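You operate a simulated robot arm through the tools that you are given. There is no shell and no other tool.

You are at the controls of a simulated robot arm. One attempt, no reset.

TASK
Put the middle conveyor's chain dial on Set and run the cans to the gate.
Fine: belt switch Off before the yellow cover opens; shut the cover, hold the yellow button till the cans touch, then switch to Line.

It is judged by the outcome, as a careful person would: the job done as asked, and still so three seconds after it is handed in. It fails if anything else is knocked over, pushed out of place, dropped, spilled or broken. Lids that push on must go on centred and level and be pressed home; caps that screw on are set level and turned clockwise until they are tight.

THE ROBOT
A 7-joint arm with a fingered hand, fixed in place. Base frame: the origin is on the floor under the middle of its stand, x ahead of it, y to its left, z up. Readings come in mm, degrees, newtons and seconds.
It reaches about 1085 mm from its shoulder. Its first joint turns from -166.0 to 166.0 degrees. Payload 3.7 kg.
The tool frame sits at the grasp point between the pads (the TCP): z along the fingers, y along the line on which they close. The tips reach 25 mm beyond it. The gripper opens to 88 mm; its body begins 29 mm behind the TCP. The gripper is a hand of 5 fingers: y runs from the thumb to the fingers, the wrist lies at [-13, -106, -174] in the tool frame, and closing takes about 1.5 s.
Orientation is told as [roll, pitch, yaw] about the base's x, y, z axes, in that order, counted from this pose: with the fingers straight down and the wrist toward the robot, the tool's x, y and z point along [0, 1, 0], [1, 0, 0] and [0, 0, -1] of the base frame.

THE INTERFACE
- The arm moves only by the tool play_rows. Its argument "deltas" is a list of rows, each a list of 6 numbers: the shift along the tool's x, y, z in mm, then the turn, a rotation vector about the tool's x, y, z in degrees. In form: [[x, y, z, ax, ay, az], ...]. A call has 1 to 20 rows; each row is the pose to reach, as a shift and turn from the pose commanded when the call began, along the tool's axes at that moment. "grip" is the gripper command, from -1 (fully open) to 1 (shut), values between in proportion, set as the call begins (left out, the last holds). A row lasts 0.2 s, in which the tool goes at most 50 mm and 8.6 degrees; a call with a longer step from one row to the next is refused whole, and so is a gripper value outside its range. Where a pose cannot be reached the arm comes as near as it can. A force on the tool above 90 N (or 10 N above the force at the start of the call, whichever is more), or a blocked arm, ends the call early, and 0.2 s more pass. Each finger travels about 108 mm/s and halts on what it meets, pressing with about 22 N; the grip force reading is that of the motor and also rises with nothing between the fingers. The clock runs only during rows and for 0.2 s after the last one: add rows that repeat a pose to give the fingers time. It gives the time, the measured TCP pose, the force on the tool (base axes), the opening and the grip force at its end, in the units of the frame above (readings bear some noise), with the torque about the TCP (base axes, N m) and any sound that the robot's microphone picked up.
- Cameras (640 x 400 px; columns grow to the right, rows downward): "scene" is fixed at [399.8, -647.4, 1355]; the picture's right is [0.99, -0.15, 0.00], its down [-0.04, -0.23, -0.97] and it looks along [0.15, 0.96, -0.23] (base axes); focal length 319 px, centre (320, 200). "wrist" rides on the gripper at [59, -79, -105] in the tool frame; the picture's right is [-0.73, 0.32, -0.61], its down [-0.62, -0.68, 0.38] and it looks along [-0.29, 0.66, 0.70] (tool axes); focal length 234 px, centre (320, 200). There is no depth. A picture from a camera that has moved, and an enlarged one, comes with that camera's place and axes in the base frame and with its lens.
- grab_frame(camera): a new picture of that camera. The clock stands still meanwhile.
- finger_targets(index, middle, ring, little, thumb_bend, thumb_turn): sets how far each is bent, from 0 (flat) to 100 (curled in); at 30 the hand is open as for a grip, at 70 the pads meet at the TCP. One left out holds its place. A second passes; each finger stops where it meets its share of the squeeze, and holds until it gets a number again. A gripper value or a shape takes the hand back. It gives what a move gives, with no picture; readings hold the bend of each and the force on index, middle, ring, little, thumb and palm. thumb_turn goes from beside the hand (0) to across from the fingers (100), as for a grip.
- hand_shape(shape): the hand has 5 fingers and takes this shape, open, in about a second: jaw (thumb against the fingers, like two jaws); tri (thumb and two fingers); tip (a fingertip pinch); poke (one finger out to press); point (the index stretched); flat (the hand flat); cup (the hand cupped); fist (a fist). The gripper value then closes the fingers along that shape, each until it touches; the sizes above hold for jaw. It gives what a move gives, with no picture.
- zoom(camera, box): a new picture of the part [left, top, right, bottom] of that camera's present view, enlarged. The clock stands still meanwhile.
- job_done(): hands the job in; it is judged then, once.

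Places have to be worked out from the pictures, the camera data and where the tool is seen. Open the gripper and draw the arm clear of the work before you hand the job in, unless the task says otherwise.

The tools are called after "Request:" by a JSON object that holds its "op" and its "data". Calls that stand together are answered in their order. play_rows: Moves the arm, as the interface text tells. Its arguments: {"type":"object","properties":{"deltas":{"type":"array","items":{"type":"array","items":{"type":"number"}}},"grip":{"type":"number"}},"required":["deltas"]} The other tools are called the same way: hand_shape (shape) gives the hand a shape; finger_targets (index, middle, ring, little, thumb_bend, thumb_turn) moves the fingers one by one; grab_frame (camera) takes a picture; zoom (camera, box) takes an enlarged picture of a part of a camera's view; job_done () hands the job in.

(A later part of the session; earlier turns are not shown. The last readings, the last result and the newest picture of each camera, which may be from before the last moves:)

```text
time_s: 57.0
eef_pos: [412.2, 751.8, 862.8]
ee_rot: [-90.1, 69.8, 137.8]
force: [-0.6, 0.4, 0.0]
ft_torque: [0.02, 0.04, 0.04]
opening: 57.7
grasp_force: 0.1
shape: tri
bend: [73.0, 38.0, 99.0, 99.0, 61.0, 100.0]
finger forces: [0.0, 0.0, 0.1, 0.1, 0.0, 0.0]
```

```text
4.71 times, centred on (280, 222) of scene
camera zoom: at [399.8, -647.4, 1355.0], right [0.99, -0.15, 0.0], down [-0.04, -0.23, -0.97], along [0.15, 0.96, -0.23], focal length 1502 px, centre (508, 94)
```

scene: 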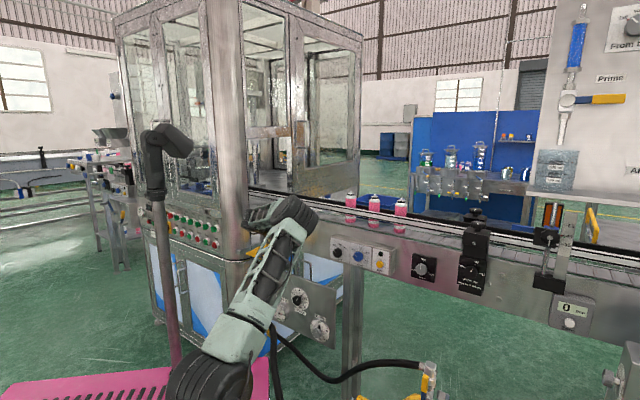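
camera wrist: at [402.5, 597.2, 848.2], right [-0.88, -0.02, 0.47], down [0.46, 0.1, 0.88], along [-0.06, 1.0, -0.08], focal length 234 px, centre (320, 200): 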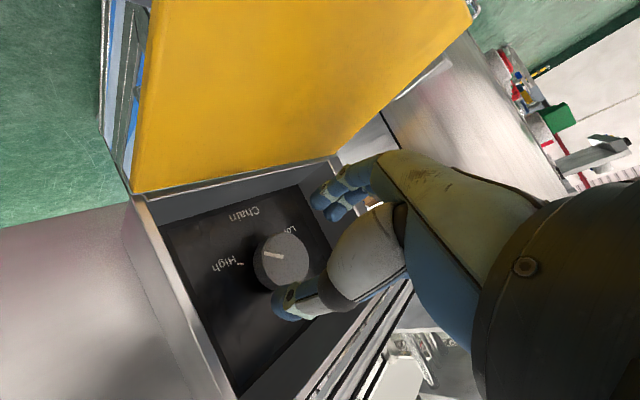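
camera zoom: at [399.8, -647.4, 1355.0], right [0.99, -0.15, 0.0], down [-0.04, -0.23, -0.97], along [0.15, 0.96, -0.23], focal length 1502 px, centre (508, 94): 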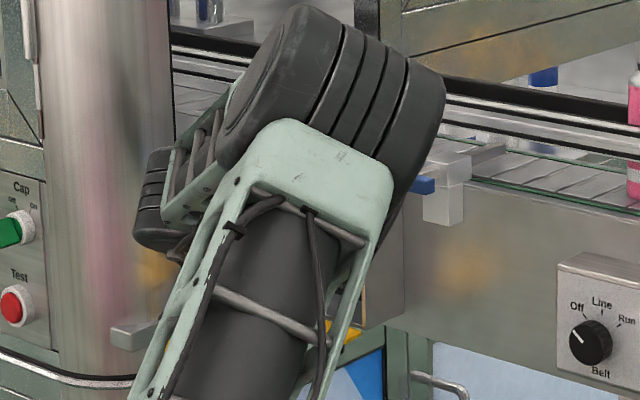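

The knob sits centred between thumb and fingers. I go in 24 mm and close.

Request:
{"op": "play_rows", "data": {"deltas": [[0, 0, 8, 0, 0, 0], [0, 0, 16, 0, 0, 0], [0, 0, 24, 0, 0, 0], [0, 0, 24, 0, 0, 0]]}}

Request:
{"op": "play_rows", "data": {"deltas": [[0, 0, 0, 0, 0, 0], [0, 0, 0, 0, 0, 0], [0, 0, 0, 0, 0, 0], [0, 0, 0, 0, 0, 0], [0, 0, 0, 0, 0, 0], [0, 0, 0, 0, 0, 0]], "grip": 1}}

Request:
{"op": "zoom", "data": {"camera": "wrist", "box": [200, 160, 400, 360]}}

```text
time_s: 58.0
eef_pos: [428.8, 769.7, 863.0]
ee_rot: [-90.1, 70.0, 137.8]
force: [0.4, -0.1, -1.0]
ft_torque: [-0.02, -0.01, 0.02]
opening: 57.8
grasp_force: 0.1
shape: tri
bend: [73.0, 38.0, 99.0, 99.0, 61.0, 100.0]
finger forces: [0.0, 0.0, 0.0, 0.0, 0.0, 0.0]
```

```text
time_s: 59.4
eef_pos: [428.7, 768.4, 861.4]
ee_rot: [-90.1, 70.0, 137.7]
force: [7.8, 9.9, 2.3]
ft_torque: [0.09, -0.04, -0.02]
opening: 30.4
grasp_force: 21.8
shape: tri
bend: [74.0, 53.0, 100.0, 100.0, 73.0, 100.0]
finger forces: [10.1, 10.0, 0.0, 0.1, 21.8, 0.0]
```

```text
2.00 times, centred on (300, 260) of wrist
camera zoom: at [420.9, 635.6, 915.4], right [-0.99, 0.08, -0.06], down [0.0, 0.52, 0.85], along [0.1, 0.85, -0.52], focal length 468 px, centre (360, 80)
```

zoom: 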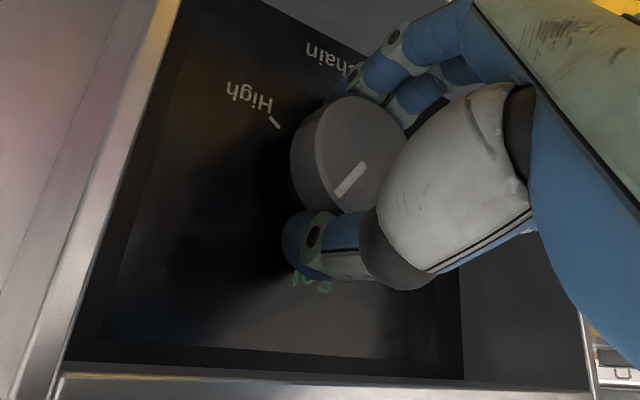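

Gripped again with an even load. I turn counter-clockwise 40°.

Request:
{"op": "play_rows", "data": {"deltas": [[0, 0, 0, 0, 0, -5], [0, 0, 0, 0, 0, -10], [0, 0, 0, 0, 0, -15], [0, 0, 0, 0, 0, -20], [0, 0, 0, 0, 0, -25], [0, 0, 0, 0, 0, -30], [0, 0, 0, 0, 0, -35], [0, 0, 0, 0, 0, -40], [0, 0, 0, 0, 0, -40]]}}

Request:
{"op": "zoom", "data": {"camera": "wrist", "box": [200, 160, 400, 360]}}

Request:
{"op": "zoom", "data": {"camera": "wrist", "box": [240, 190, 340, 290]}}

```text
time_s: 61.4
eef_pos: [428.4, 768.6, 861.6]
ee_rot: [90.0, 70.0, -42.3]
force: [14.1, 13.5, 0.7]
ft_torque: [0.03, 0.0, -0.01]
opening: 29.5
grasp_force: 21.9
shape: tri
bend: [74.0, 53.0, 100.0, 100.0, 73.0, 100.0]
finger forces: [12.4, 10.4, 0.1, 0.0, 21.0, 0.0]
```

```text
2.00 times, centred on (300, 260) of wrist
camera zoom: at [379.4, 671.4, 954.7], right [-0.83, -0.07, -0.55], down [-0.35, 0.83, 0.43], along [0.43, 0.55, -0.72], focal length 468 px, centre (360, 80)
```

zoom: 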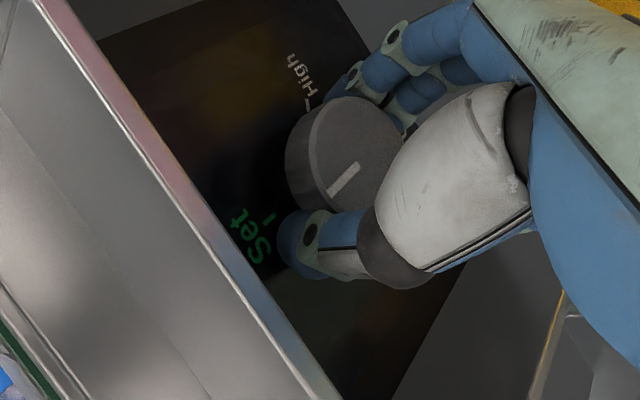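

```text
4.00 times, centred on (290, 240) of wrist
camera zoom: at [379.4, 671.4, 954.7], right [-0.83, -0.07, -0.55], down [-0.35, 0.83, 0.43], along [0.43, 0.55, -0.72], focal length 937 px, centre (440, 40)
```

zoom: 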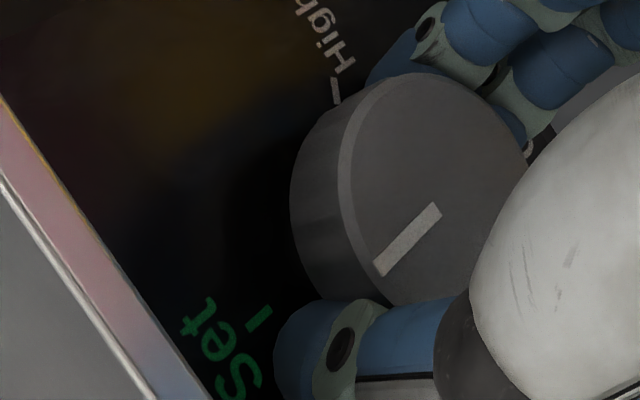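

The pointer now computes to within a couple of degrees of the Set mark. I release, back off and verify.

Request:
{"op": "play_rows", "data": {"deltas": [[0, 0, 0, 0, 0, 0], [0, 0, 0, 0, 0, 0], [0, 0, 0, 0, 0, 0], [0, 0, 0, 0, 0, 0], [0, 0, 0, 0, 0, 0], [0, 0, -8, 0, 0, 0], [0, 0, -16, 0, 0, 0], [0, 0, -26, 0, 0, 0], [0, 0, -40, 0, 0, 0], [0, 0, -55, 0, 0, 0], [0, 0, -55, 0, 0, 0]], "grip": -0.32}}

Request:
{"op": "zoom", "data": {"camera": "wrist", "box": [180, 160, 340, 320]}}

Request:
{"op": "zoom", "data": {"camera": "scene", "box": [230, 180, 330, 265]}}

```text
time_s: 63.8
eef_pos: [389.3, 729.1, 862.1]
ee_rot: [90.0, 70.1, -42.2]
force: [0.5, -0.4, -0.7]
ft_torque: [0.03, 0.02, 0.0]
opening: 57.4
grasp_force: 0.1
shape: tri
bend: [73.0, 38.0, 99.0, 99.0, 61.0, 100.0]
finger forces: [0.0, 0.0, 0.1, 0.1, 0.0, 0.0]
```

```text
2.50 times, centred on (260, 240) of wrist
camera zoom: at [340.8, 630.7, 954.9], right [-0.83, -0.07, -0.55], down [-0.35, 0.83, 0.43], along [0.43, 0.55, -0.72], focal length 585 px, centre (470, 100)
```

zoom: 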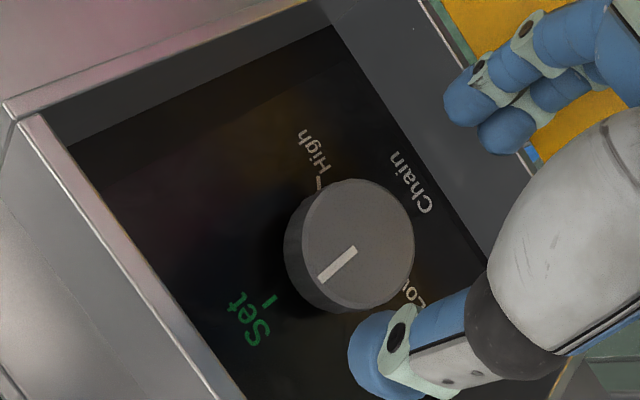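

```text
4.71 times, centred on (280, 222) of scene
camera zoom: at [399.8, -647.4, 1355.0], right [0.99, -0.15, 0.0], down [-0.04, -0.23, -0.97], along [0.15, 0.96, -0.23], focal length 1502 px, centre (508, 94)
```

zoom: 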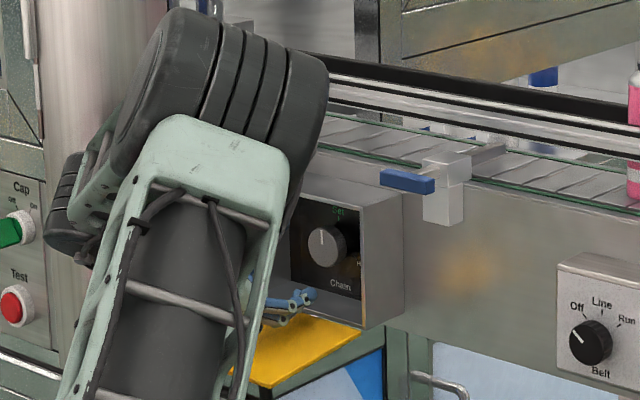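

Request:
{"op": "zoom", "data": {"camera": "scene", "box": [288, 218, 316, 248]}}

Request:
{"op": "zoom", "data": {"camera": "wrist", "box": [230, 200, 300, 270]}}

```text
13.33 times, centred on (302, 233) of scene
camera zoom: at [399.8, -647.4, 1355.0], right [0.99, -0.15, 0.0], down [-0.04, -0.23, -0.97], along [0.15, 0.96, -0.23], focal length 4254 px, centre (560, -240)
```

zoom: 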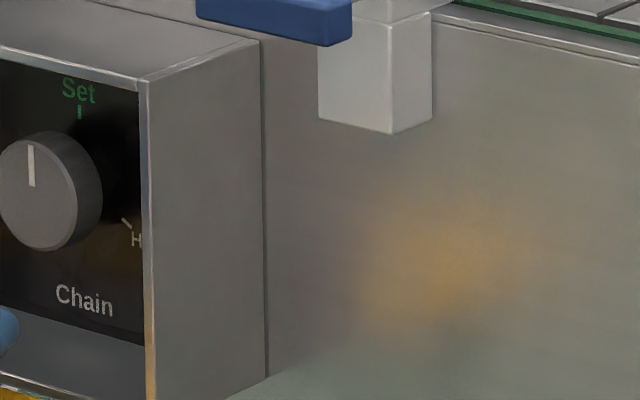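

```text
5.71 times, centred on (265, 235) of wrist
camera zoom: at [340.8, 630.7, 954.9], right [-0.83, -0.07, -0.55], down [-0.35, 0.83, 0.43], along [0.43, 0.55, -0.72], focal length 1338 px, centre (634, 0)
```

zoom: 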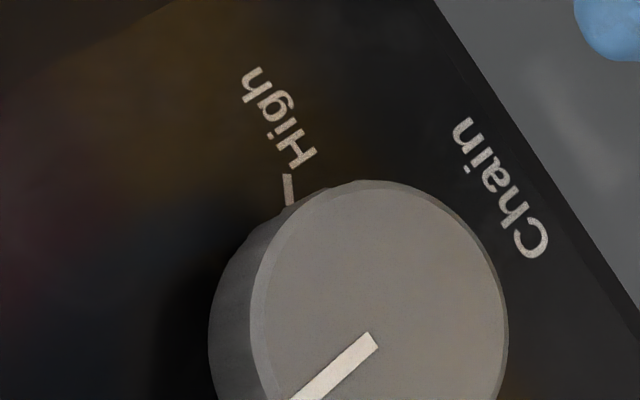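

The chain pointer is on Set, parallel to its mark. I now withdraw straight out and roll the hand level again.

Request:
{"op": "play_rows", "data": {"deltas": [[0, 0, -25, 0, 0, 0], [0, 0, -55, 0, 0, 0], [0, 0, -90, 0, 0, 0], [0, 0, -125, 0, 0, 4], [0, 0, -160, 0, 0, 8], [0, 0, -190, 0, 0, 14], [0, 0, -222, 0, 0, 20], [0, 0, -222, 0, 0, 20]]}}

Request:
{"op": "finger_targets", "data": {"index": 30, "middle": 30, "thumb_bend": 58}}

Request:
{"op": "grab_frame", "data": {"camera": "wrist"}}

Request:
{"op": "grab_frame", "data": {"camera": "scene"}}

```text
time_s: 65.6
eef_pos: [240.3, 562.4, 860.8]
ee_rot: [-107.4, 90.0, 120.3]
force: [0.3, -0.1, -0.2]
ft_torque: [0.01, 0.04, 0.01]
opening: 57.8
grasp_force: 0.0
shape: tri
bend: [73.0, 38.0, 99.0, 99.0, 61.0, 100.0]
finger forces: [0.0, 0.0, 0.0, 0.1, 0.0, 0.1]
```

```text
time_s: 66.6
eef_pos: [239.3, 562.0, 862.7]
ee_rot: [126.5, 89.9, -5.7]
force: [0.1, -0.2, -0.7]
ft_torque: [-0.01, 0.01, -0.02]
opening: 55.6
grasp_force: 0.1
shape: fingers
bend: [30.0, 30.0, 99.0, 99.0, 57.0, 100.0]
finger forces: [0.0, 0.1, 0.0, 0.0, 0.0, 0.0]
```

```text
taken
camera wrist: at [213.5, 444.2, 939.2], right [-0.95, 0.04, -0.32], down [-0.2, 0.7, 0.68], along [0.25, 0.71, -0.66], focal length 234 px, centre (320, 200)
```

wrist: 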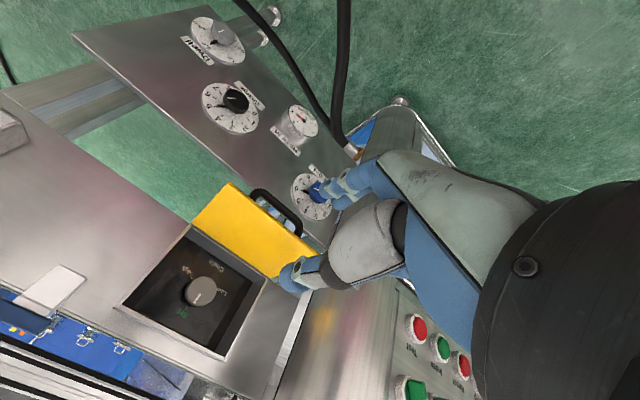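

```text
taken
```

scene: 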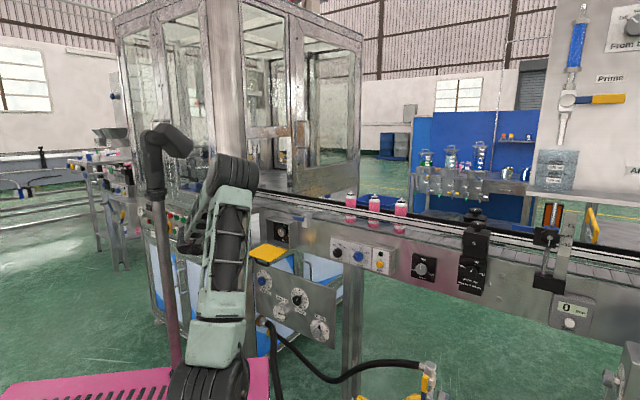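

Reversing the earlier path, I go down and tilt the hand back up to the pose just below the open cover's handle.

Request:
{"op": "play_rows", "data": {"deltas": [[0.2, 22, 0, 6, 0, 0], [0.4, 45, 0, 12, 0, 0], [0.6, 68, 0, 18, 0, 0], [0.8, 90, 0, 24, 0, 0], [1, 112, 0, 30, 0, 0], [1.2, 135, 0, 36, 0, 0], [1.4, 135, 25, 42, 0, 0], [1.4, 135, 55, 46, 0, 0], [1.4, 135, 85, 50, 0, 0], [1.4, 135, 113, 50, 0, 0], [1.4, 135, 113, 50, 0, 0]]}}

Request:
{"op": "grab_frame", "data": {"camera": "wrist"}}

Request:
{"op": "grab_frame", "data": {"camera": "scene"}}

```text
time_s: 69.0
eef_pos: [319.6, 644.9, 727.7]
ee_rot: [179.9, 40.0, 47.8]
force: [-0.4, -0.5, 0.1]
ft_torque: [0.0, 0.02, 0.0]
opening: 55.7
grasp_force: 0.1
shape: fingers
bend: [30.0, 30.0, 99.0, 99.0, 57.0, 100.0]
finger forces: [0.0, 0.1, 0.0, 0.0, 0.1, 0.1]
```

```text
taken
camera wrist: at [278.4, 509.6, 697.6], right [-0.63, 0.38, -0.67], down [-0.65, 0.21, 0.73], along [0.42, 0.9, 0.11], focal length 234 px, centre (320, 200)
```

wrist: 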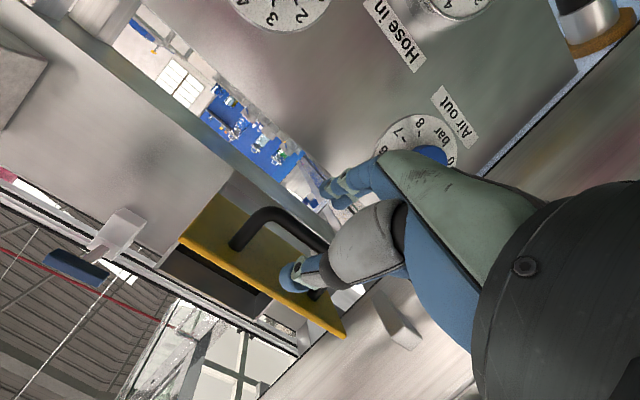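

```text
taken
```

scene: 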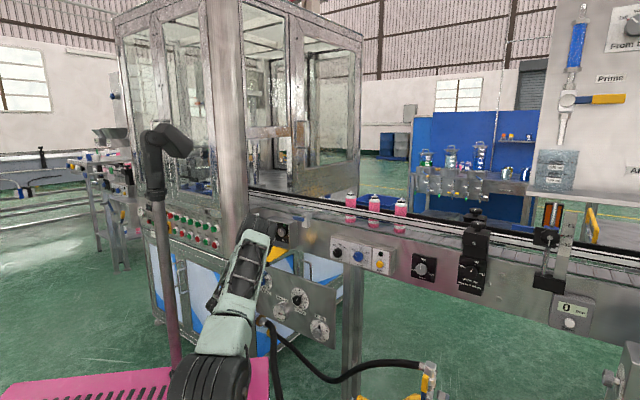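

The view matches the earlier retracted pose, with the bar between the thumb and fingers. I tuck the thumb slightly more and slide in along the finger direction.

Request:
{"op": "finger_targets", "data": {"thumb_bend": 63}}

Request:
{"op": "play_rows", "data": {"deltas": [[-1, 0, 10, 0, 0, 0], [-2, 0, 20, 0, 0, 0], [-3, 0, 30, 0, 0, 0], [-3, 0, 40, 0, 0, 0], [-3, 0, 50, 0, 0, 0], [-3, 0, 57, 0, 0, 0], [-3, 0, 57, 0, 0, 0]]}}

Request:
{"op": "zoom", "data": {"camera": "wrist", "box": [130, 130, 430, 380]}}

```text
time_s: 70.0
eef_pos: [319.7, 644.0, 727.8]
ee_rot: [180.1, 40.0, 47.8]
force: [0.6, 0.2, 0.2]
ft_torque: [-0.04, 0.0, -0.01]
opening: 49.4
grasp_force: 0.0
shape: fingers
bend: [30.0, 30.0, 99.0, 99.0, 63.0, 100.0]
finger forces: [0.1, 0.0, 0.0, 0.0, 0.0, 0.0]
```

```text
time_s: 71.6
eef_pos: [340.0, 675.4, 771.9]
ee_rot: [180.0, 40.0, 47.8]
force: [-1.8, -2.6, -3.5]
ft_torque: [0.01, 0.03, 0.07]
opening: 46.4
grasp_force: 3.0
shape: fingers
bend: [30.0, 30.0, 99.0, 99.0, 65.0, 100.0]
finger forces: [0.0, 0.1, 2.4, 0.1, 2.4, 0.0]
```

```text
1.60 times, centred on (280, 255) of wrist
camera zoom: at [299.4, 539.8, 741.3], right [-0.63, 0.38, -0.67], down [-0.65, 0.21, 0.73], along [0.42, 0.9, 0.11], focal length 375 px, centre (384, 112)
```

zoom: 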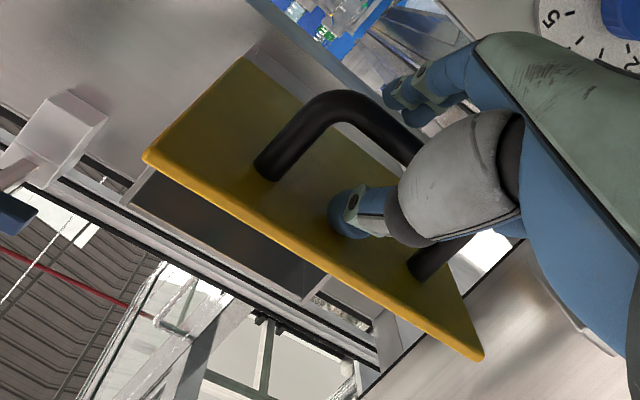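

The bar is inside the hand (light contact on the thumb and the curled ring finger). I close the index, middle and thumb around it.

Request:
{"op": "finger_targets", "data": {"index": 71, "middle": 71, "thumb_bend": 74}}

Request:
{"op": "zoom", "data": {"camera": "wrist", "box": [130, 130, 430, 380]}}

```text
time_s: 72.6
eef_pos: [341.3, 675.2, 771.7]
ee_rot: [179.9, 40.1, 47.8]
force: [-0.3, 0.0, -1.4]
ft_torque: [-0.01, -0.03, 0.1]
opening: 0.0
grasp_force: 3.0
shape: fingers
bend: [66.0, 71.0, 99.0, 99.0, 74.0, 100.0]
finger forces: [2.9, 0.1, 2.7, 0.0, 0.1, 0.0]
```

```text
1.60 times, centred on (280, 255) of wrist
camera zoom: at [299.6, 539.9, 741.3], right [-0.63, 0.38, -0.67], down [-0.65, 0.21, 0.73], along [0.42, 0.9, 0.11], focal length 375 px, centre (384, 112)
```

zoom: 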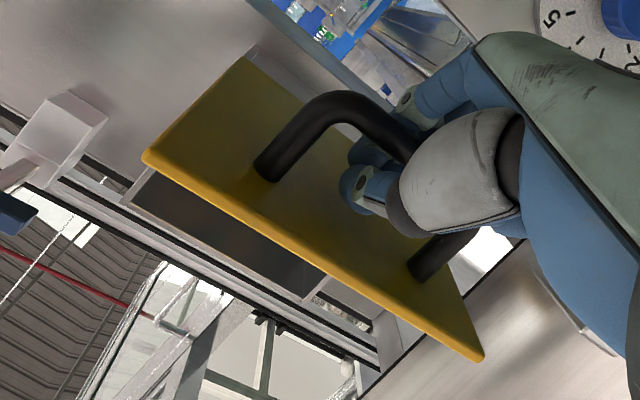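

The bar is enclosed. I swing the cover back up along the reverse arc, first to about 44° open.

Request:
{"op": "play_rows", "data": {"deltas": [[0, -7.5, 5.4, -3, 0, 0], [0, -15, 10.7, -6, 0, 0], [0, -19.7, 16, -8.5, 0, 0], [0, -24.4, 21.3, -11, 0, 0], [0, -29, 26.8, -13.5, 0, 0], [0, -33.6, 32.3, -16, 0, 0], [0, -37.4, 38.2, -18.5, 0, 0], [0, -41.2, 44.1, -21, 0, 0], [0, -44.5, 50.2, -23.5, 0, 0], [0, -47.8, 56.2, -26, 0, 0], [0, -47.8, 56.2, -26, 0, 0]]}}

Request:
{"op": "zoom", "data": {"camera": "wrist", "box": [130, 110, 430, 380]}}

Request:
{"op": "zoom", "data": {"camera": "scene", "box": [210, 180, 350, 285]}}

```text
time_s: 75.0
eef_pos: [341.6, 676.0, 844.8]
ee_rot: [180.0, 66.1, 47.8]
force: [5.1, 6.0, -4.4]
ft_torque: [0.13, -0.04, 0.09]
opening: 0.0
grasp_force: 4.3
shape: fingers
bend: [62.0, 71.0, 99.0, 99.0, 74.0, 100.0]
finger forces: [7.8, 0.6, 0.0, 0.0, 0.0, 0.0]
```

```text
1.48 times, centred on (280, 245) of wrist
camera zoom: at [300.3, 539.4, 873.8], right [-0.82, 0.17, -0.54], down [-0.41, 0.47, 0.78], along [0.39, 0.86, -0.32], focal length 347 px, centre (379, 133)
```

zoom: 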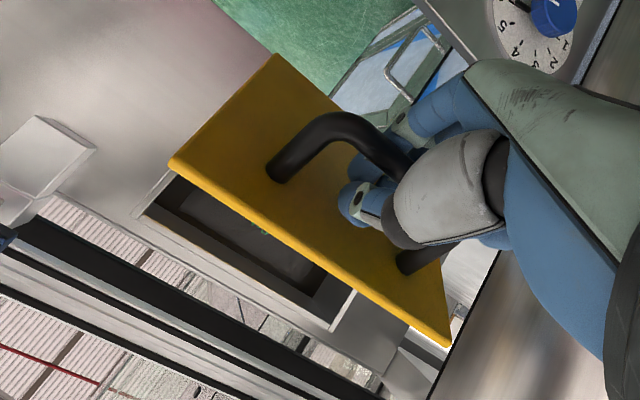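

```text
3.81 times, centred on (280, 232) of scene
camera zoom: at [399.8, -647.4, 1355.0], right [0.99, -0.15, 0.0], down [-0.04, -0.23, -0.97], along [0.15, 0.96, -0.23], focal length 1216 px, centre (472, 76)
```

zoom: 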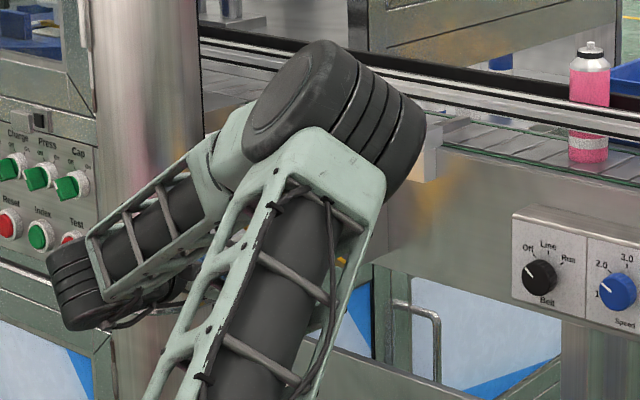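

The cover is following up. I continue the arc to almost shut.

Request:
{"op": "play_rows", "data": {"deltas": [[0, -4.7, 5.4, -2.5, 0, 0], [0, -9.3, 10.8, -5, 0, 0], [0, -13, 17, -7.5, 0, 0], [0, -16.7, 23.1, -10, 0, 0], [0, -19.5, 29.7, -12.5, 0, 0], [0, -22.2, 36.2, -15, 0, 0], [0, -24, 43.2, -17.5, 0, 0], [0, -25.7, 50.1, -20, 0, 0], [0, -26.6, 56.3, -22, 0, 0], [0, -27.4, 62.4, -24, 0, 0], [0, -27.4, 62.4, -24, 0, 0]]}}

Request:
{"op": "zoom", "data": {"camera": "wrist", "box": [130, 110, 430, 380]}}

Request:
{"op": "zoom", "data": {"camera": "scene", "box": [210, 180, 350, 285]}}

```text
time_s: 77.4
eef_pos: [371.4, 707.6, 894.8]
ee_rot: [48.2, 90.0, -84.0]
force: [1.4, -0.3, -1.9]
ft_torque: [0.01, -0.02, 0.01]
opening: 0.1
grasp_force: 0.7
shape: fingers
bend: [71.0, 71.0, 99.0, 99.0, 74.0, 100.0]
finger forces: [2.6, 0.0, 0.0, 0.0, 0.1, 0.0]
```

```text
1.48 times, centred on (280, 245) of wrist
camera zoom: at [345.4, 590.5, 973.1], right [-0.95, 0.04, -0.32], down [-0.2, 0.7, 0.68], along [0.25, 0.71, -0.66], focal length 347 px, centre (379, 133)
```

zoom: 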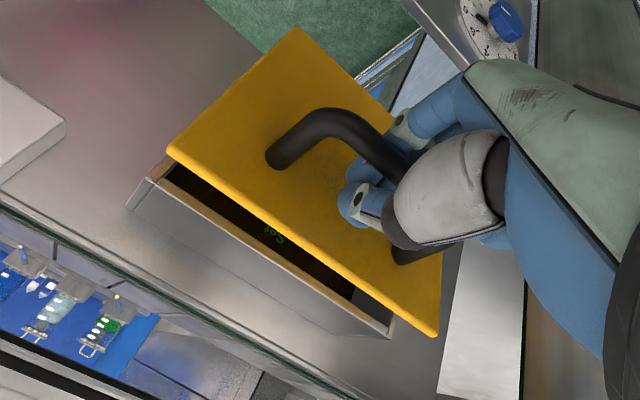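

```text
3.81 times, centred on (280, 232) of scene
camera zoom: at [399.8, -647.4, 1355.0], right [0.99, -0.15, 0.0], down [-0.04, -0.23, -0.97], along [0.15, 0.96, -0.23], focal length 1216 px, centre (472, 76)
```

zoom: 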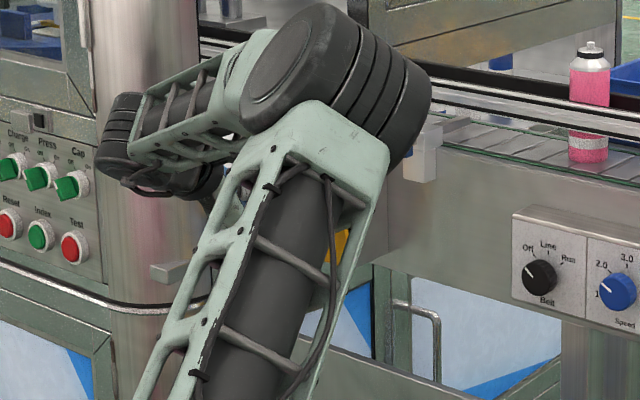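

About a 10° gap is left because of slack in the ring grip. I push forward gently.

Request:
{"op": "play_rows", "data": {"deltas": [[0, -1.5, 4, 0, 0, 0], [0, -3, 8, 0, 0, 0], [0, -4, 11, 0, 0, 0], [0, -4.5, 14, 0, 0, 0], [0, -5, 17, 0, 0, 0], [0, -5, 17, 0, 0, 0]]}}

Request:
{"op": "zoom", "data": {"camera": "wrist", "box": [130, 110, 430, 380]}}

```text
time_s: 78.8
eef_pos: [383.7, 720.8, 901.9]
ee_rot: [127.5, 89.9, -4.7]
force: [-0.2, 0.0, -0.4]
ft_torque: [0.01, 0.07, -0.01]
opening: 0.0
grasp_force: 0.1
shape: fingers
bend: [71.0, 71.0, 99.0, 99.0, 73.0, 100.0]
finger forces: [0.0, 0.0, 0.0, 0.0, 0.0, 0.0]
```

```text
1.48 times, centred on (280, 245) of wrist
camera zoom: at [358.2, 602.5, 979.0], right [-0.95, 0.04, -0.32], down [-0.2, 0.7, 0.68], along [0.25, 0.71, -0.66], focal length 347 px, centre (379, 133)
```

zoom: 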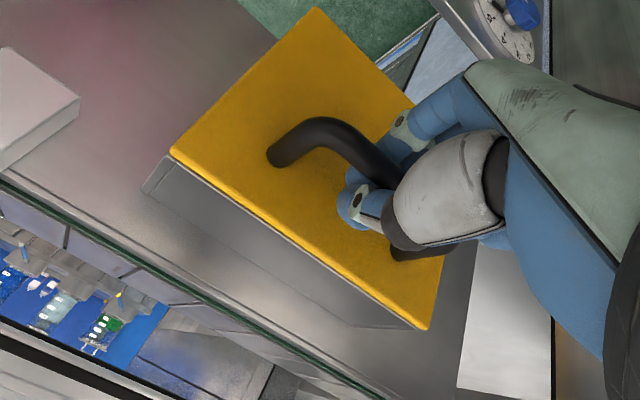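

The plate now looks flush with the housing. I open the hand and back off to verify it is fully shut.

Request:
{"op": "hand_shape", "data": {"shape": "tri"}}

Request:
{"op": "play_rows", "data": {"deltas": [[0, 0, -10, 0, 0, 0], [0, 0, -25, 0, 0, 0], [0, 0, -45, 0, 0, 0], [0, 0, -75, 0, 0, 0], [0, 0, -110, 0, 0, 0], [0, 0, -110, 0, 0, 0]]}}

Request:
{"op": "zoom", "data": {"camera": "wrist", "box": [110, 110, 370, 340]}}

Request:
{"op": "zoom", "data": {"camera": "scene", "box": [230, 180, 350, 270]}}

```text
time_s: 79.7
eef_pos: [383.1, 721.6, 900.7]
ee_rot: [120.2, 90.0, -12.1]
force: [-0.2, 0.5, -0.4]
ft_torque: [0.0, -0.02, -0.01]
opening: 87.8
grasp_force: 0.1
shape: tri
bend: [30.0, 30.0, 99.0, 99.0, 30.0, 98.0]
finger forces: [0.0, 0.1, 0.0, 0.0, 0.0, 0.0]
```

```text
time_s: 81.1
eef_pos: [307.6, 640.2, 898.4]
ee_rot: [84.7, 90.1, -47.5]
force: [-0.2, 0.7, -1.0]
ft_torque: [-0.02, -0.01, -0.02]
opening: 87.6
grasp_force: 0.2
shape: tri
bend: [30.0, 30.0, 99.0, 99.0, 30.0, 98.0]
finger forces: [0.0, 0.0, 0.0, 0.0, 0.0, 0.0]
```

```text
1.74 times, centred on (240, 225) of wrist
camera zoom: at [281.0, 522.0, 976.7], right [-0.95, 0.04, -0.32], down [-0.2, 0.7, 0.68], along [0.25, 0.71, -0.66], focal length 407 px, centre (459, 156)
```

zoom: 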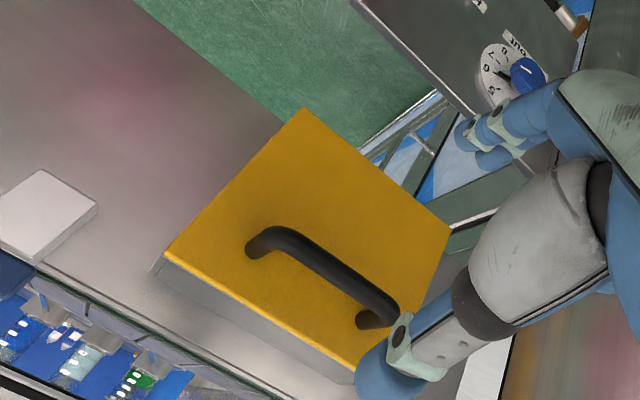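

```text
4.44 times, centred on (290, 225) of scene
camera zoom: at [399.8, -647.4, 1355.0], right [0.99, -0.15, 0.0], down [-0.04, -0.23, -0.97], along [0.15, 0.96, -0.23], focal length 1418 px, centre (453, 89)
```

zoom: 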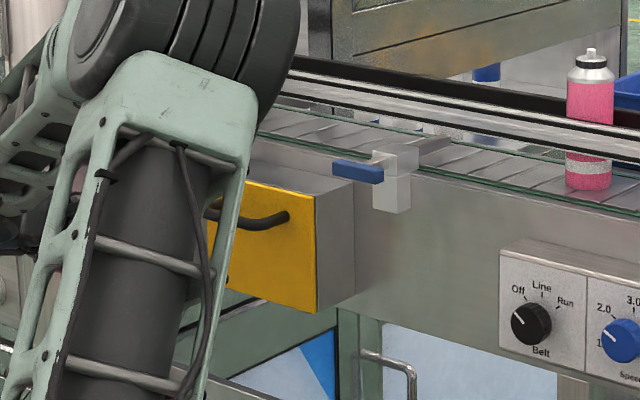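

Request:
{"op": "zoom", "data": {"camera": "scene", "box": [275, 215, 320, 255]}}

Request:
{"op": "zoom", "data": {"camera": "wrist", "box": [160, 200, 300, 320]}}

```text
10.00 times, centred on (298, 235) of scene
camera zoom: at [399.8, -647.4, 1355.0], right [0.99, -0.15, 0.0], down [-0.04, -0.23, -0.97], along [0.15, 0.96, -0.23], focal length 3191 px, centre (545, -150)
```

zoom: 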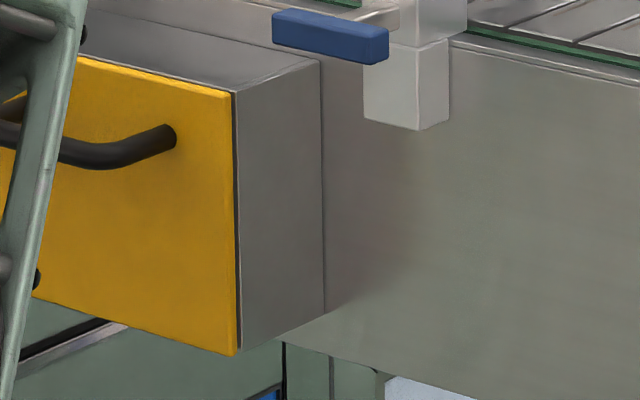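

```text
3.33 times, centred on (230, 260) of wrist
camera zoom: at [281.0, 522.0, 976.7], right [-0.95, 0.04, -0.32], down [-0.2, 0.7, 0.68], along [0.25, 0.71, -0.66], focal length 781 px, centre (620, 0)
```

zoom: 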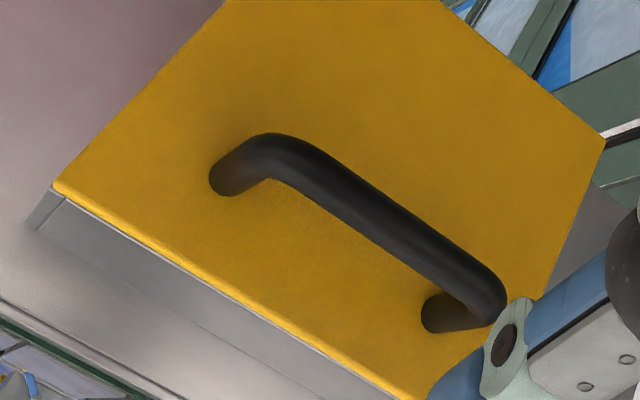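

The cover is flush and shut, the same as at the start. Next comes the yellow Inch button, so I look at the "poke" hand shape from here.

Request:
{"op": "hand_shape", "data": {"shape": "poke"}}

Request:
{"op": "grab_frame", "data": {"camera": "wrist"}}

Request:
{"op": "grab_frame", "data": {"camera": "scene"}}

```text
time_s: 82.0
eef_pos: [306.8, 640.4, 898.7]
ee_rot: [115.7, 90.1, -16.3]
force: [-0.6, -0.9, -0.3]
ft_torque: [0.02, 0.0, -0.01]
opening: 0.0
grasp_force: 0.0
shape: poke
bend: [70.0, 70.0, 99.0, 99.0, 100.0, 100.0]
finger forces: [0.0, 0.0, 0.0, 0.1, 0.1, 0.0]
```

```text
taken
camera wrist: at [281.1, 522.2, 976.8], right [-0.95, 0.04, -0.32], down [-0.2, 0.7, 0.68], along [0.25, 0.71, -0.66], focal length 234 px, centre (320, 200)
```

wrist: 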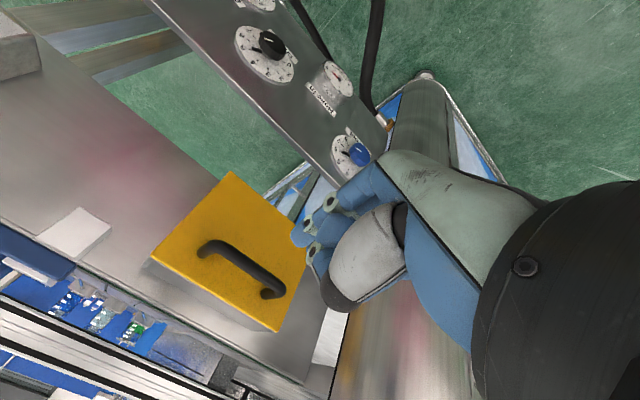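

```text
taken
```

scene: 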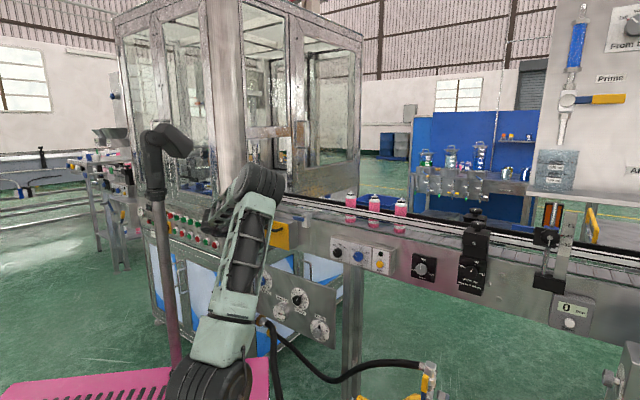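

Request:
{"op": "zoom", "data": {"camera": "wrist", "box": [260, 160, 400, 320]}}

Request:
{"op": "hand_shape", "data": {"shape": "point"}}

Request:
{"op": "zoom", "data": {"camera": "wrist", "box": [200, 100, 420, 340]}}

```text
2.50 times, centred on (330, 240) of wrist
camera zoom: at [281.1, 522.2, 976.8], right [-0.95, 0.04, -0.32], down [-0.2, 0.7, 0.68], along [0.25, 0.71, -0.66], focal length 585 px, centre (295, 100)
```

zoom: 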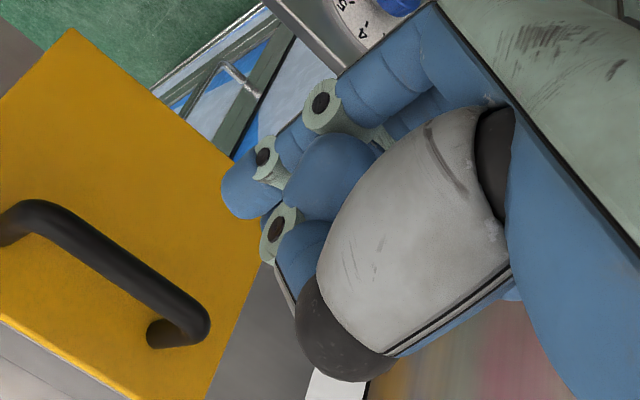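

```text
time_s: 82.9
eef_pos: [307.1, 639.3, 898.8]
ee_rot: [119.1, 90.0, -13.2]
force: [0.1, -0.2, 0.4]
ft_torque: [0.02, 0.05, 0.02]
opening: 0.0
grasp_force: 0.1
shape: point
bend: [20.0, 100.0, 100.0, 100.0, 98.0, 88.0]
finger forces: [0.1, 0.0, 0.0, 0.0, 0.0, 0.1]
```

```text
1.67 times, centred on (310, 220) of wrist
camera zoom: at [281.1, 522.2, 976.8], right [-0.95, 0.04, -0.32], down [-0.2, 0.7, 0.68], along [0.25, 0.71, -0.66], focal length 390 px, centre (337, 167)
```

zoom: 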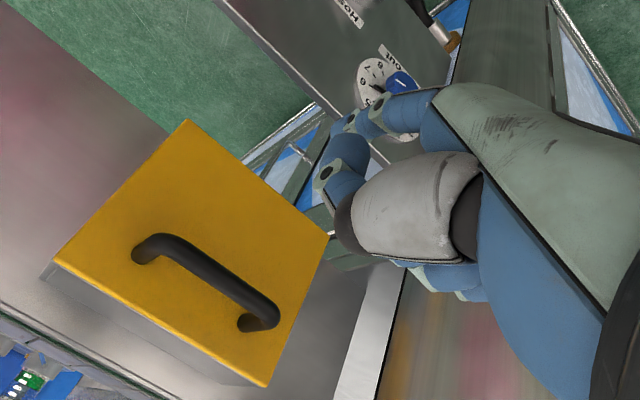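

In poke the index tip sits near the TCP line (about x +10, z +25), good for pressing. I take that shape and travel well clear of the conveyor to a standoff in front of the Inch button.

Request:
{"op": "hand_shape", "data": {"shape": "poke"}}

Request:
{"op": "play_rows", "data": {"deltas": [[0, 0, -25, 0, 0, 0], [0, 0, -60, 0, 0, 0], [39, 3, -70, 0, 0, 0], [78, 7, -70, 0, 0, 0], [117, 10, -70, 0, 0, 0], [156, 14, -70, 0, 0, 0], [195, 17, -70, 0, 0, 0], [234, 21, -70, 0, 0, 0], [273, 24, -70, 0, 0, 0], [312, 28, -70, 0, 0, 0], [351, 31, -70, 0, 0, 0], [390, 34, -70, 0, 0, 0], [429, 38, -70, 0, 0, 0], [468, 41, -70, 0, 0, 0], [506, 45, -70, 0, 0, 0], [506, 45, -40, 0, 0, 0], [506, 45, -10, 0, 0, 0], [506, 45, -10, 0, 0, 0]]}}

Request:
{"op": "grab_frame", "data": {"camera": "wrist"}}

Request:
{"op": "grab_frame", "data": {"camera": "scene"}}

```text
time_s: 83.8
eef_pos: [306.6, 639.8, 898.4]
ee_rot: [115.1, 89.9, -17.1]
force: [-0.5, 0.0, 0.7]
ft_torque: [0.03, -0.03, 0.02]
opening: 0.3
grasp_force: 0.1
shape: poke
bend: [70.0, 70.0, 99.0, 99.0, 100.0, 100.0]
finger forces: [0.0, 0.0, 0.1, 0.0, 0.1, 0.0]
```

```text
time_s: 87.6
eef_pos: [676.6, 290.8, 854.4]
ee_rot: [118.2, 90.0, -13.9]
force: [-0.7, -0.1, 0.1]
ft_torque: [0.0, -0.03, 0.02]
opening: 0.1
grasp_force: 0.1
shape: poke
bend: [70.0, 70.0, 99.0, 99.0, 100.0, 100.0]
finger forces: [0.0, 0.1, 0.1, 0.1, 0.1, 0.0]
```

```text
taken
camera wrist: at [650.4, 173.3, 931.5], right [-0.95, 0.04, -0.32], down [-0.2, 0.7, 0.68], along [0.25, 0.71, -0.66], focal length 234 px, centre (320, 200)
```

wrist: 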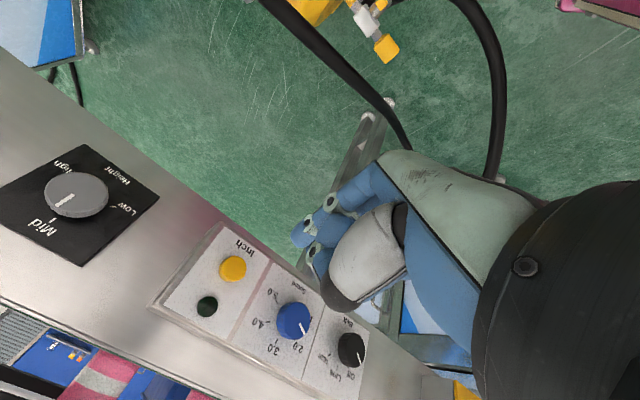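

```text
taken
```

scene: 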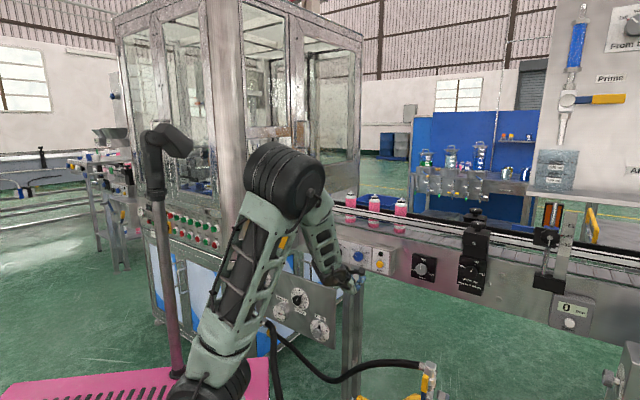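

The Inch button computes to about 148 mm ahead, aligned with the index tip. I advance 100 mm and check alignment again.

Request:
{"op": "play_rows", "data": {"deltas": [[-1, 1, 20, 0, 0, 0], [-1, 1, 45, 0, 0, 0], [-1, 1, 70, 0, 0, 0], [-1, 1, 90, 0, 0, 0], [-1, 1, 100, 0, 0, 0], [-1, 1, 100, 0, 0, 0]]}}

Request:
{"op": "zoom", "data": {"camera": "wrist", "box": [180, 140, 400, 340]}}

Request:
{"op": "zoom", "data": {"camera": "scene", "box": [330, 190, 430, 290]}}

```text
time_s: 89.0
eef_pos: [743.4, 366.9, 852.9]
ee_rot: [127.9, 90.0, -4.3]
force: [0.0, -0.5, -0.4]
ft_torque: [0.02, -0.01, 0.01]
opening: 0.1
grasp_force: 0.0
shape: poke
bend: [70.0, 70.0, 99.0, 99.0, 100.0, 100.0]
finger forces: [0.1, 0.1, 0.0, 0.1, 0.0, 0.1]
```

```text
2.00 times, centred on (290, 240) of wrist
camera zoom: at [718.4, 249.7, 930.2], right [-0.95, 0.04, -0.32], down [-0.2, 0.7, 0.68], along [0.25, 0.71, -0.66], focal length 468 px, centre (380, 120)
```

zoom: 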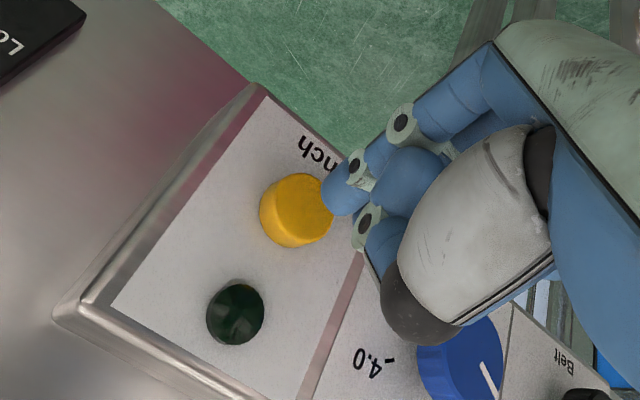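

```text
4.00 times, centred on (380, 240) of scene
camera zoom: at [399.8, -647.4, 1355.0], right [0.99, -0.15, 0.0], down [-0.04, -0.23, -0.97], along [0.15, 0.96, -0.23], focal length 1276 px, centre (80, 40)
```

zoom: 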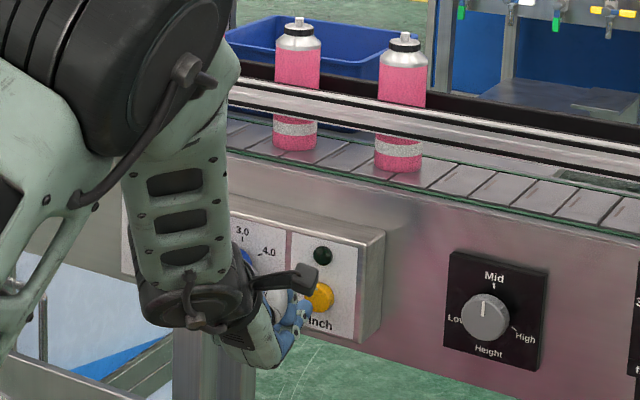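

The tip is a few millimetres right and above the button centre. I correct that and press in slowly, about 4 mm past the estimated contact.

Request:
{"op": "play_rows", "data": {"deltas": [[-3, 2, 8, 0, 0, 0], [-3, 2, 14, 0, 0, 0], [-3, 2, 18, 0, 0, 0], [-3, 2, 20, 0, 0, 0], [-3, 2, 22, 0, 0, 0], [-3, 2, 24, 0, 0, 0]]}}

Request:
{"op": "zoom", "data": {"camera": "wrist", "box": [180, 140, 400, 340]}}

Request:
{"op": "zoom", "data": {"camera": "scene", "box": [330, 180, 590, 320]}}

```text
time_s: 90.4
eef_pos: [755.6, 385.1, 851.1]
ee_rot: [-23.6, 89.9, -155.8]
force: [-15.1, -16.1, -2.7]
ft_torque: [-0.09, 0.09, -0.11]
opening: 0.3
grasp_force: 0.1
shape: poke
bend: [70.0, 70.0, 99.0, 99.0, 100.0, 100.0]
finger forces: [22.6, 0.0, 0.0, 0.0, 0.0, 0.0]
heard: click
```

```text
2.00 times, centred on (290, 240) of wrist
camera zoom: at [730.0, 267.7, 930.2], right [-0.95, 0.04, -0.32], down [-0.2, 0.7, 0.68], along [0.25, 0.71, -0.66], focal length 468 px, centre (380, 120)
```

zoom: 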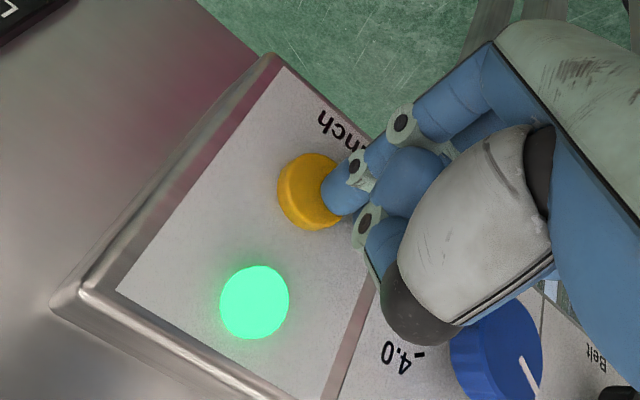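

```text
2.46 times, centred on (460, 250) of scene
camera zoom: at [399.8, -647.4, 1355.0], right [0.99, -0.15, 0.0], down [-0.04, -0.23, -0.97], along [0.15, 0.96, -0.23], focal length 785 px, centre (-25, 77)
```

zoom: 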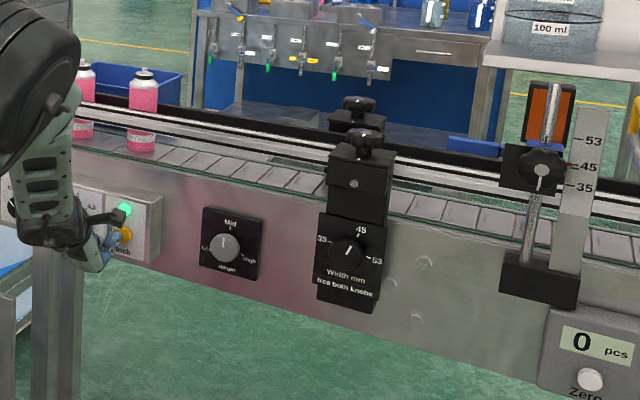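

A click was heard and the lamp lit green, so the belt is inching. I hold for about 2 s and watch the cans.

Request:
{"op": "play_rows", "data": {"deltas": [[0, 0, 0, 0, 0, 0], [0, 0, 0, 0, 0, 0], [0, 0, 0, 0, 0, 0], [0, 0, 0, 0, 0, 0], [0, 0, 0, 0, 0, 0], [0, 0, 0, 0, 0, 0], [0, 0, 0, 0, 0, 0], [0, 0, 0, 0, 0, 0], [0, 0, 0, 0, 0, 0]]}}

Request:
{"op": "zoom", "data": {"camera": "scene", "box": [330, 170, 610, 320]}}

```text
time_s: 92.4
eef_pos: [754.9, 385.5, 851.8]
ee_rot: [2.0, 90.0, -130.2]
force: [-28.4, -30.0, -7.7]
ft_torque: [-0.22, 0.3, -0.22]
opening: 0.0
grasp_force: 0.1
shape: poke
bend: [70.0, 70.0, 99.0, 99.0, 100.0, 100.0]
finger forces: [41.0, 0.0, 0.1, 0.0, 0.0, 0.0]
```

```text
2.29 times, centred on (470, 245) of scene
camera zoom: at [399.8, -647.4, 1355.0], right [0.99, -0.15, 0.0], down [-0.04, -0.23, -0.97], along [0.15, 0.96, -0.23], focal length 729 px, centre (-23, 97)
```

zoom: 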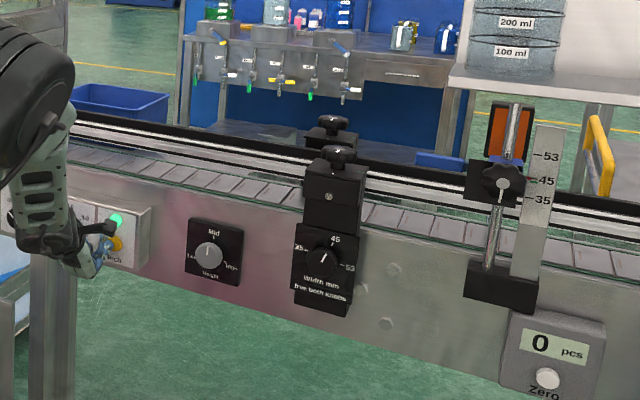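

The cans went left, out of sight behind the arm, so the gate is on that side. I check the full pictures with the clock stopped.

Request:
{"op": "grab_frame", "data": {"camera": "scene"}}

Request:
{"op": "grab_frame", "data": {"camera": "wrist"}}

Request:
{"op": "zoom", "data": {"camera": "scene", "box": [240, 170, 420, 280]}}

```text
taken
```

scene: 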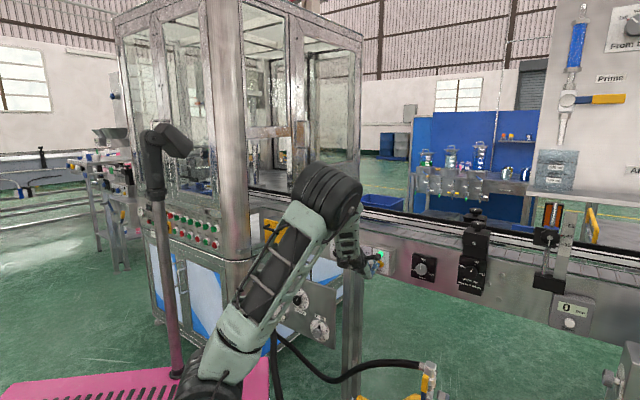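

```text
taken
camera wrist: at [730.1, 267.8, 930.7], right [-0.95, 0.04, -0.32], down [-0.2, 0.7, 0.68], along [0.25, 0.71, -0.66], focal length 234 px, centre (320, 200)
```

wrist: 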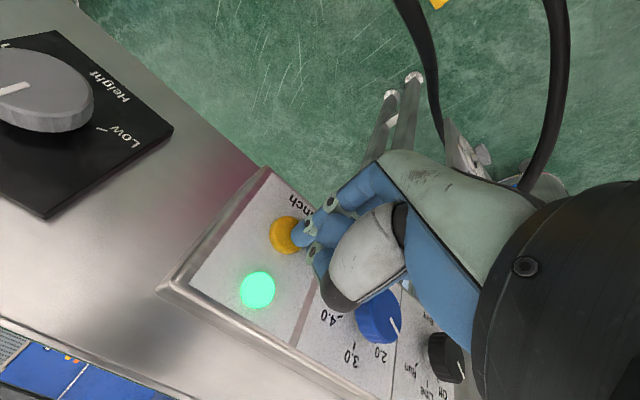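

```text
3.56 times, centred on (330, 225) of scene
camera zoom: at [399.8, -647.4, 1355.0], right [0.99, -0.15, 0.0], down [-0.04, -0.23, -0.97], along [0.15, 0.96, -0.23], focal length 1134 px, centre (284, 111)
```

zoom: 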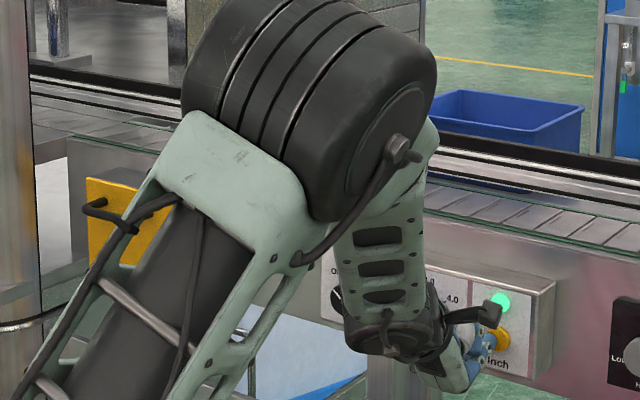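

The elbow hides the cans and the gate (the blue-levered block at left). I release the button and back off to see where the cans are.

Request:
{"op": "play_rows", "data": {"deltas": [[0, 0, -8, 0, 0, 0], [0, 0, -20, 0, 0, 0], [0, 0, -50, 0, 0, 0], [0, 0, -90, 0, 0, 0], [0, 0, -90, 0, 0, 0]]}}

Request:
{"op": "grab_frame", "data": {"camera": "scene"}}

Request:
{"op": "grab_frame", "data": {"camera": "wrist"}}

```text
time_s: 93.6
eef_pos: [695.9, 318.7, 854.2]
ee_rot: [119.1, 90.0, -13.0]
force: [0.1, 0.4, 0.3]
ft_torque: [-0.02, -0.01, -0.04]
opening: 0.0
grasp_force: 0.0
shape: poke
bend: [70.0, 70.0, 99.0, 99.0, 100.0, 100.0]
finger forces: [0.0, 0.1, 0.1, 0.0, 0.1, 0.0]
```

```text
taken
```

scene: 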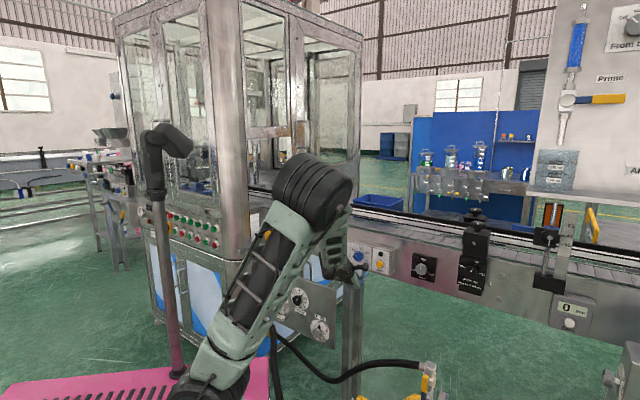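

```text
taken
camera wrist: at [669.2, 200.7, 932.1], right [-0.95, 0.04, -0.32], down [-0.21, 0.7, 0.68], along [0.25, 0.71, -0.66], focal length 234 px, centre (320, 200)
```

wrist: 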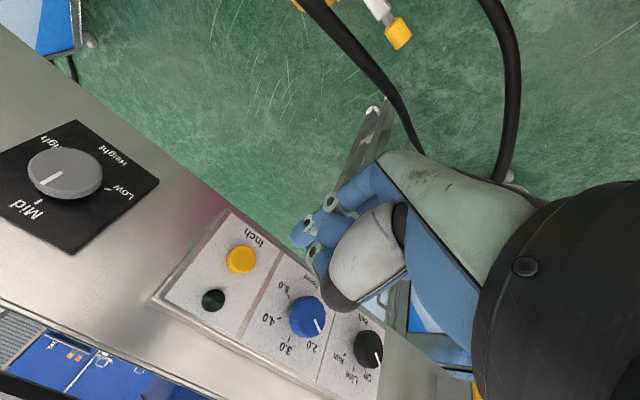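

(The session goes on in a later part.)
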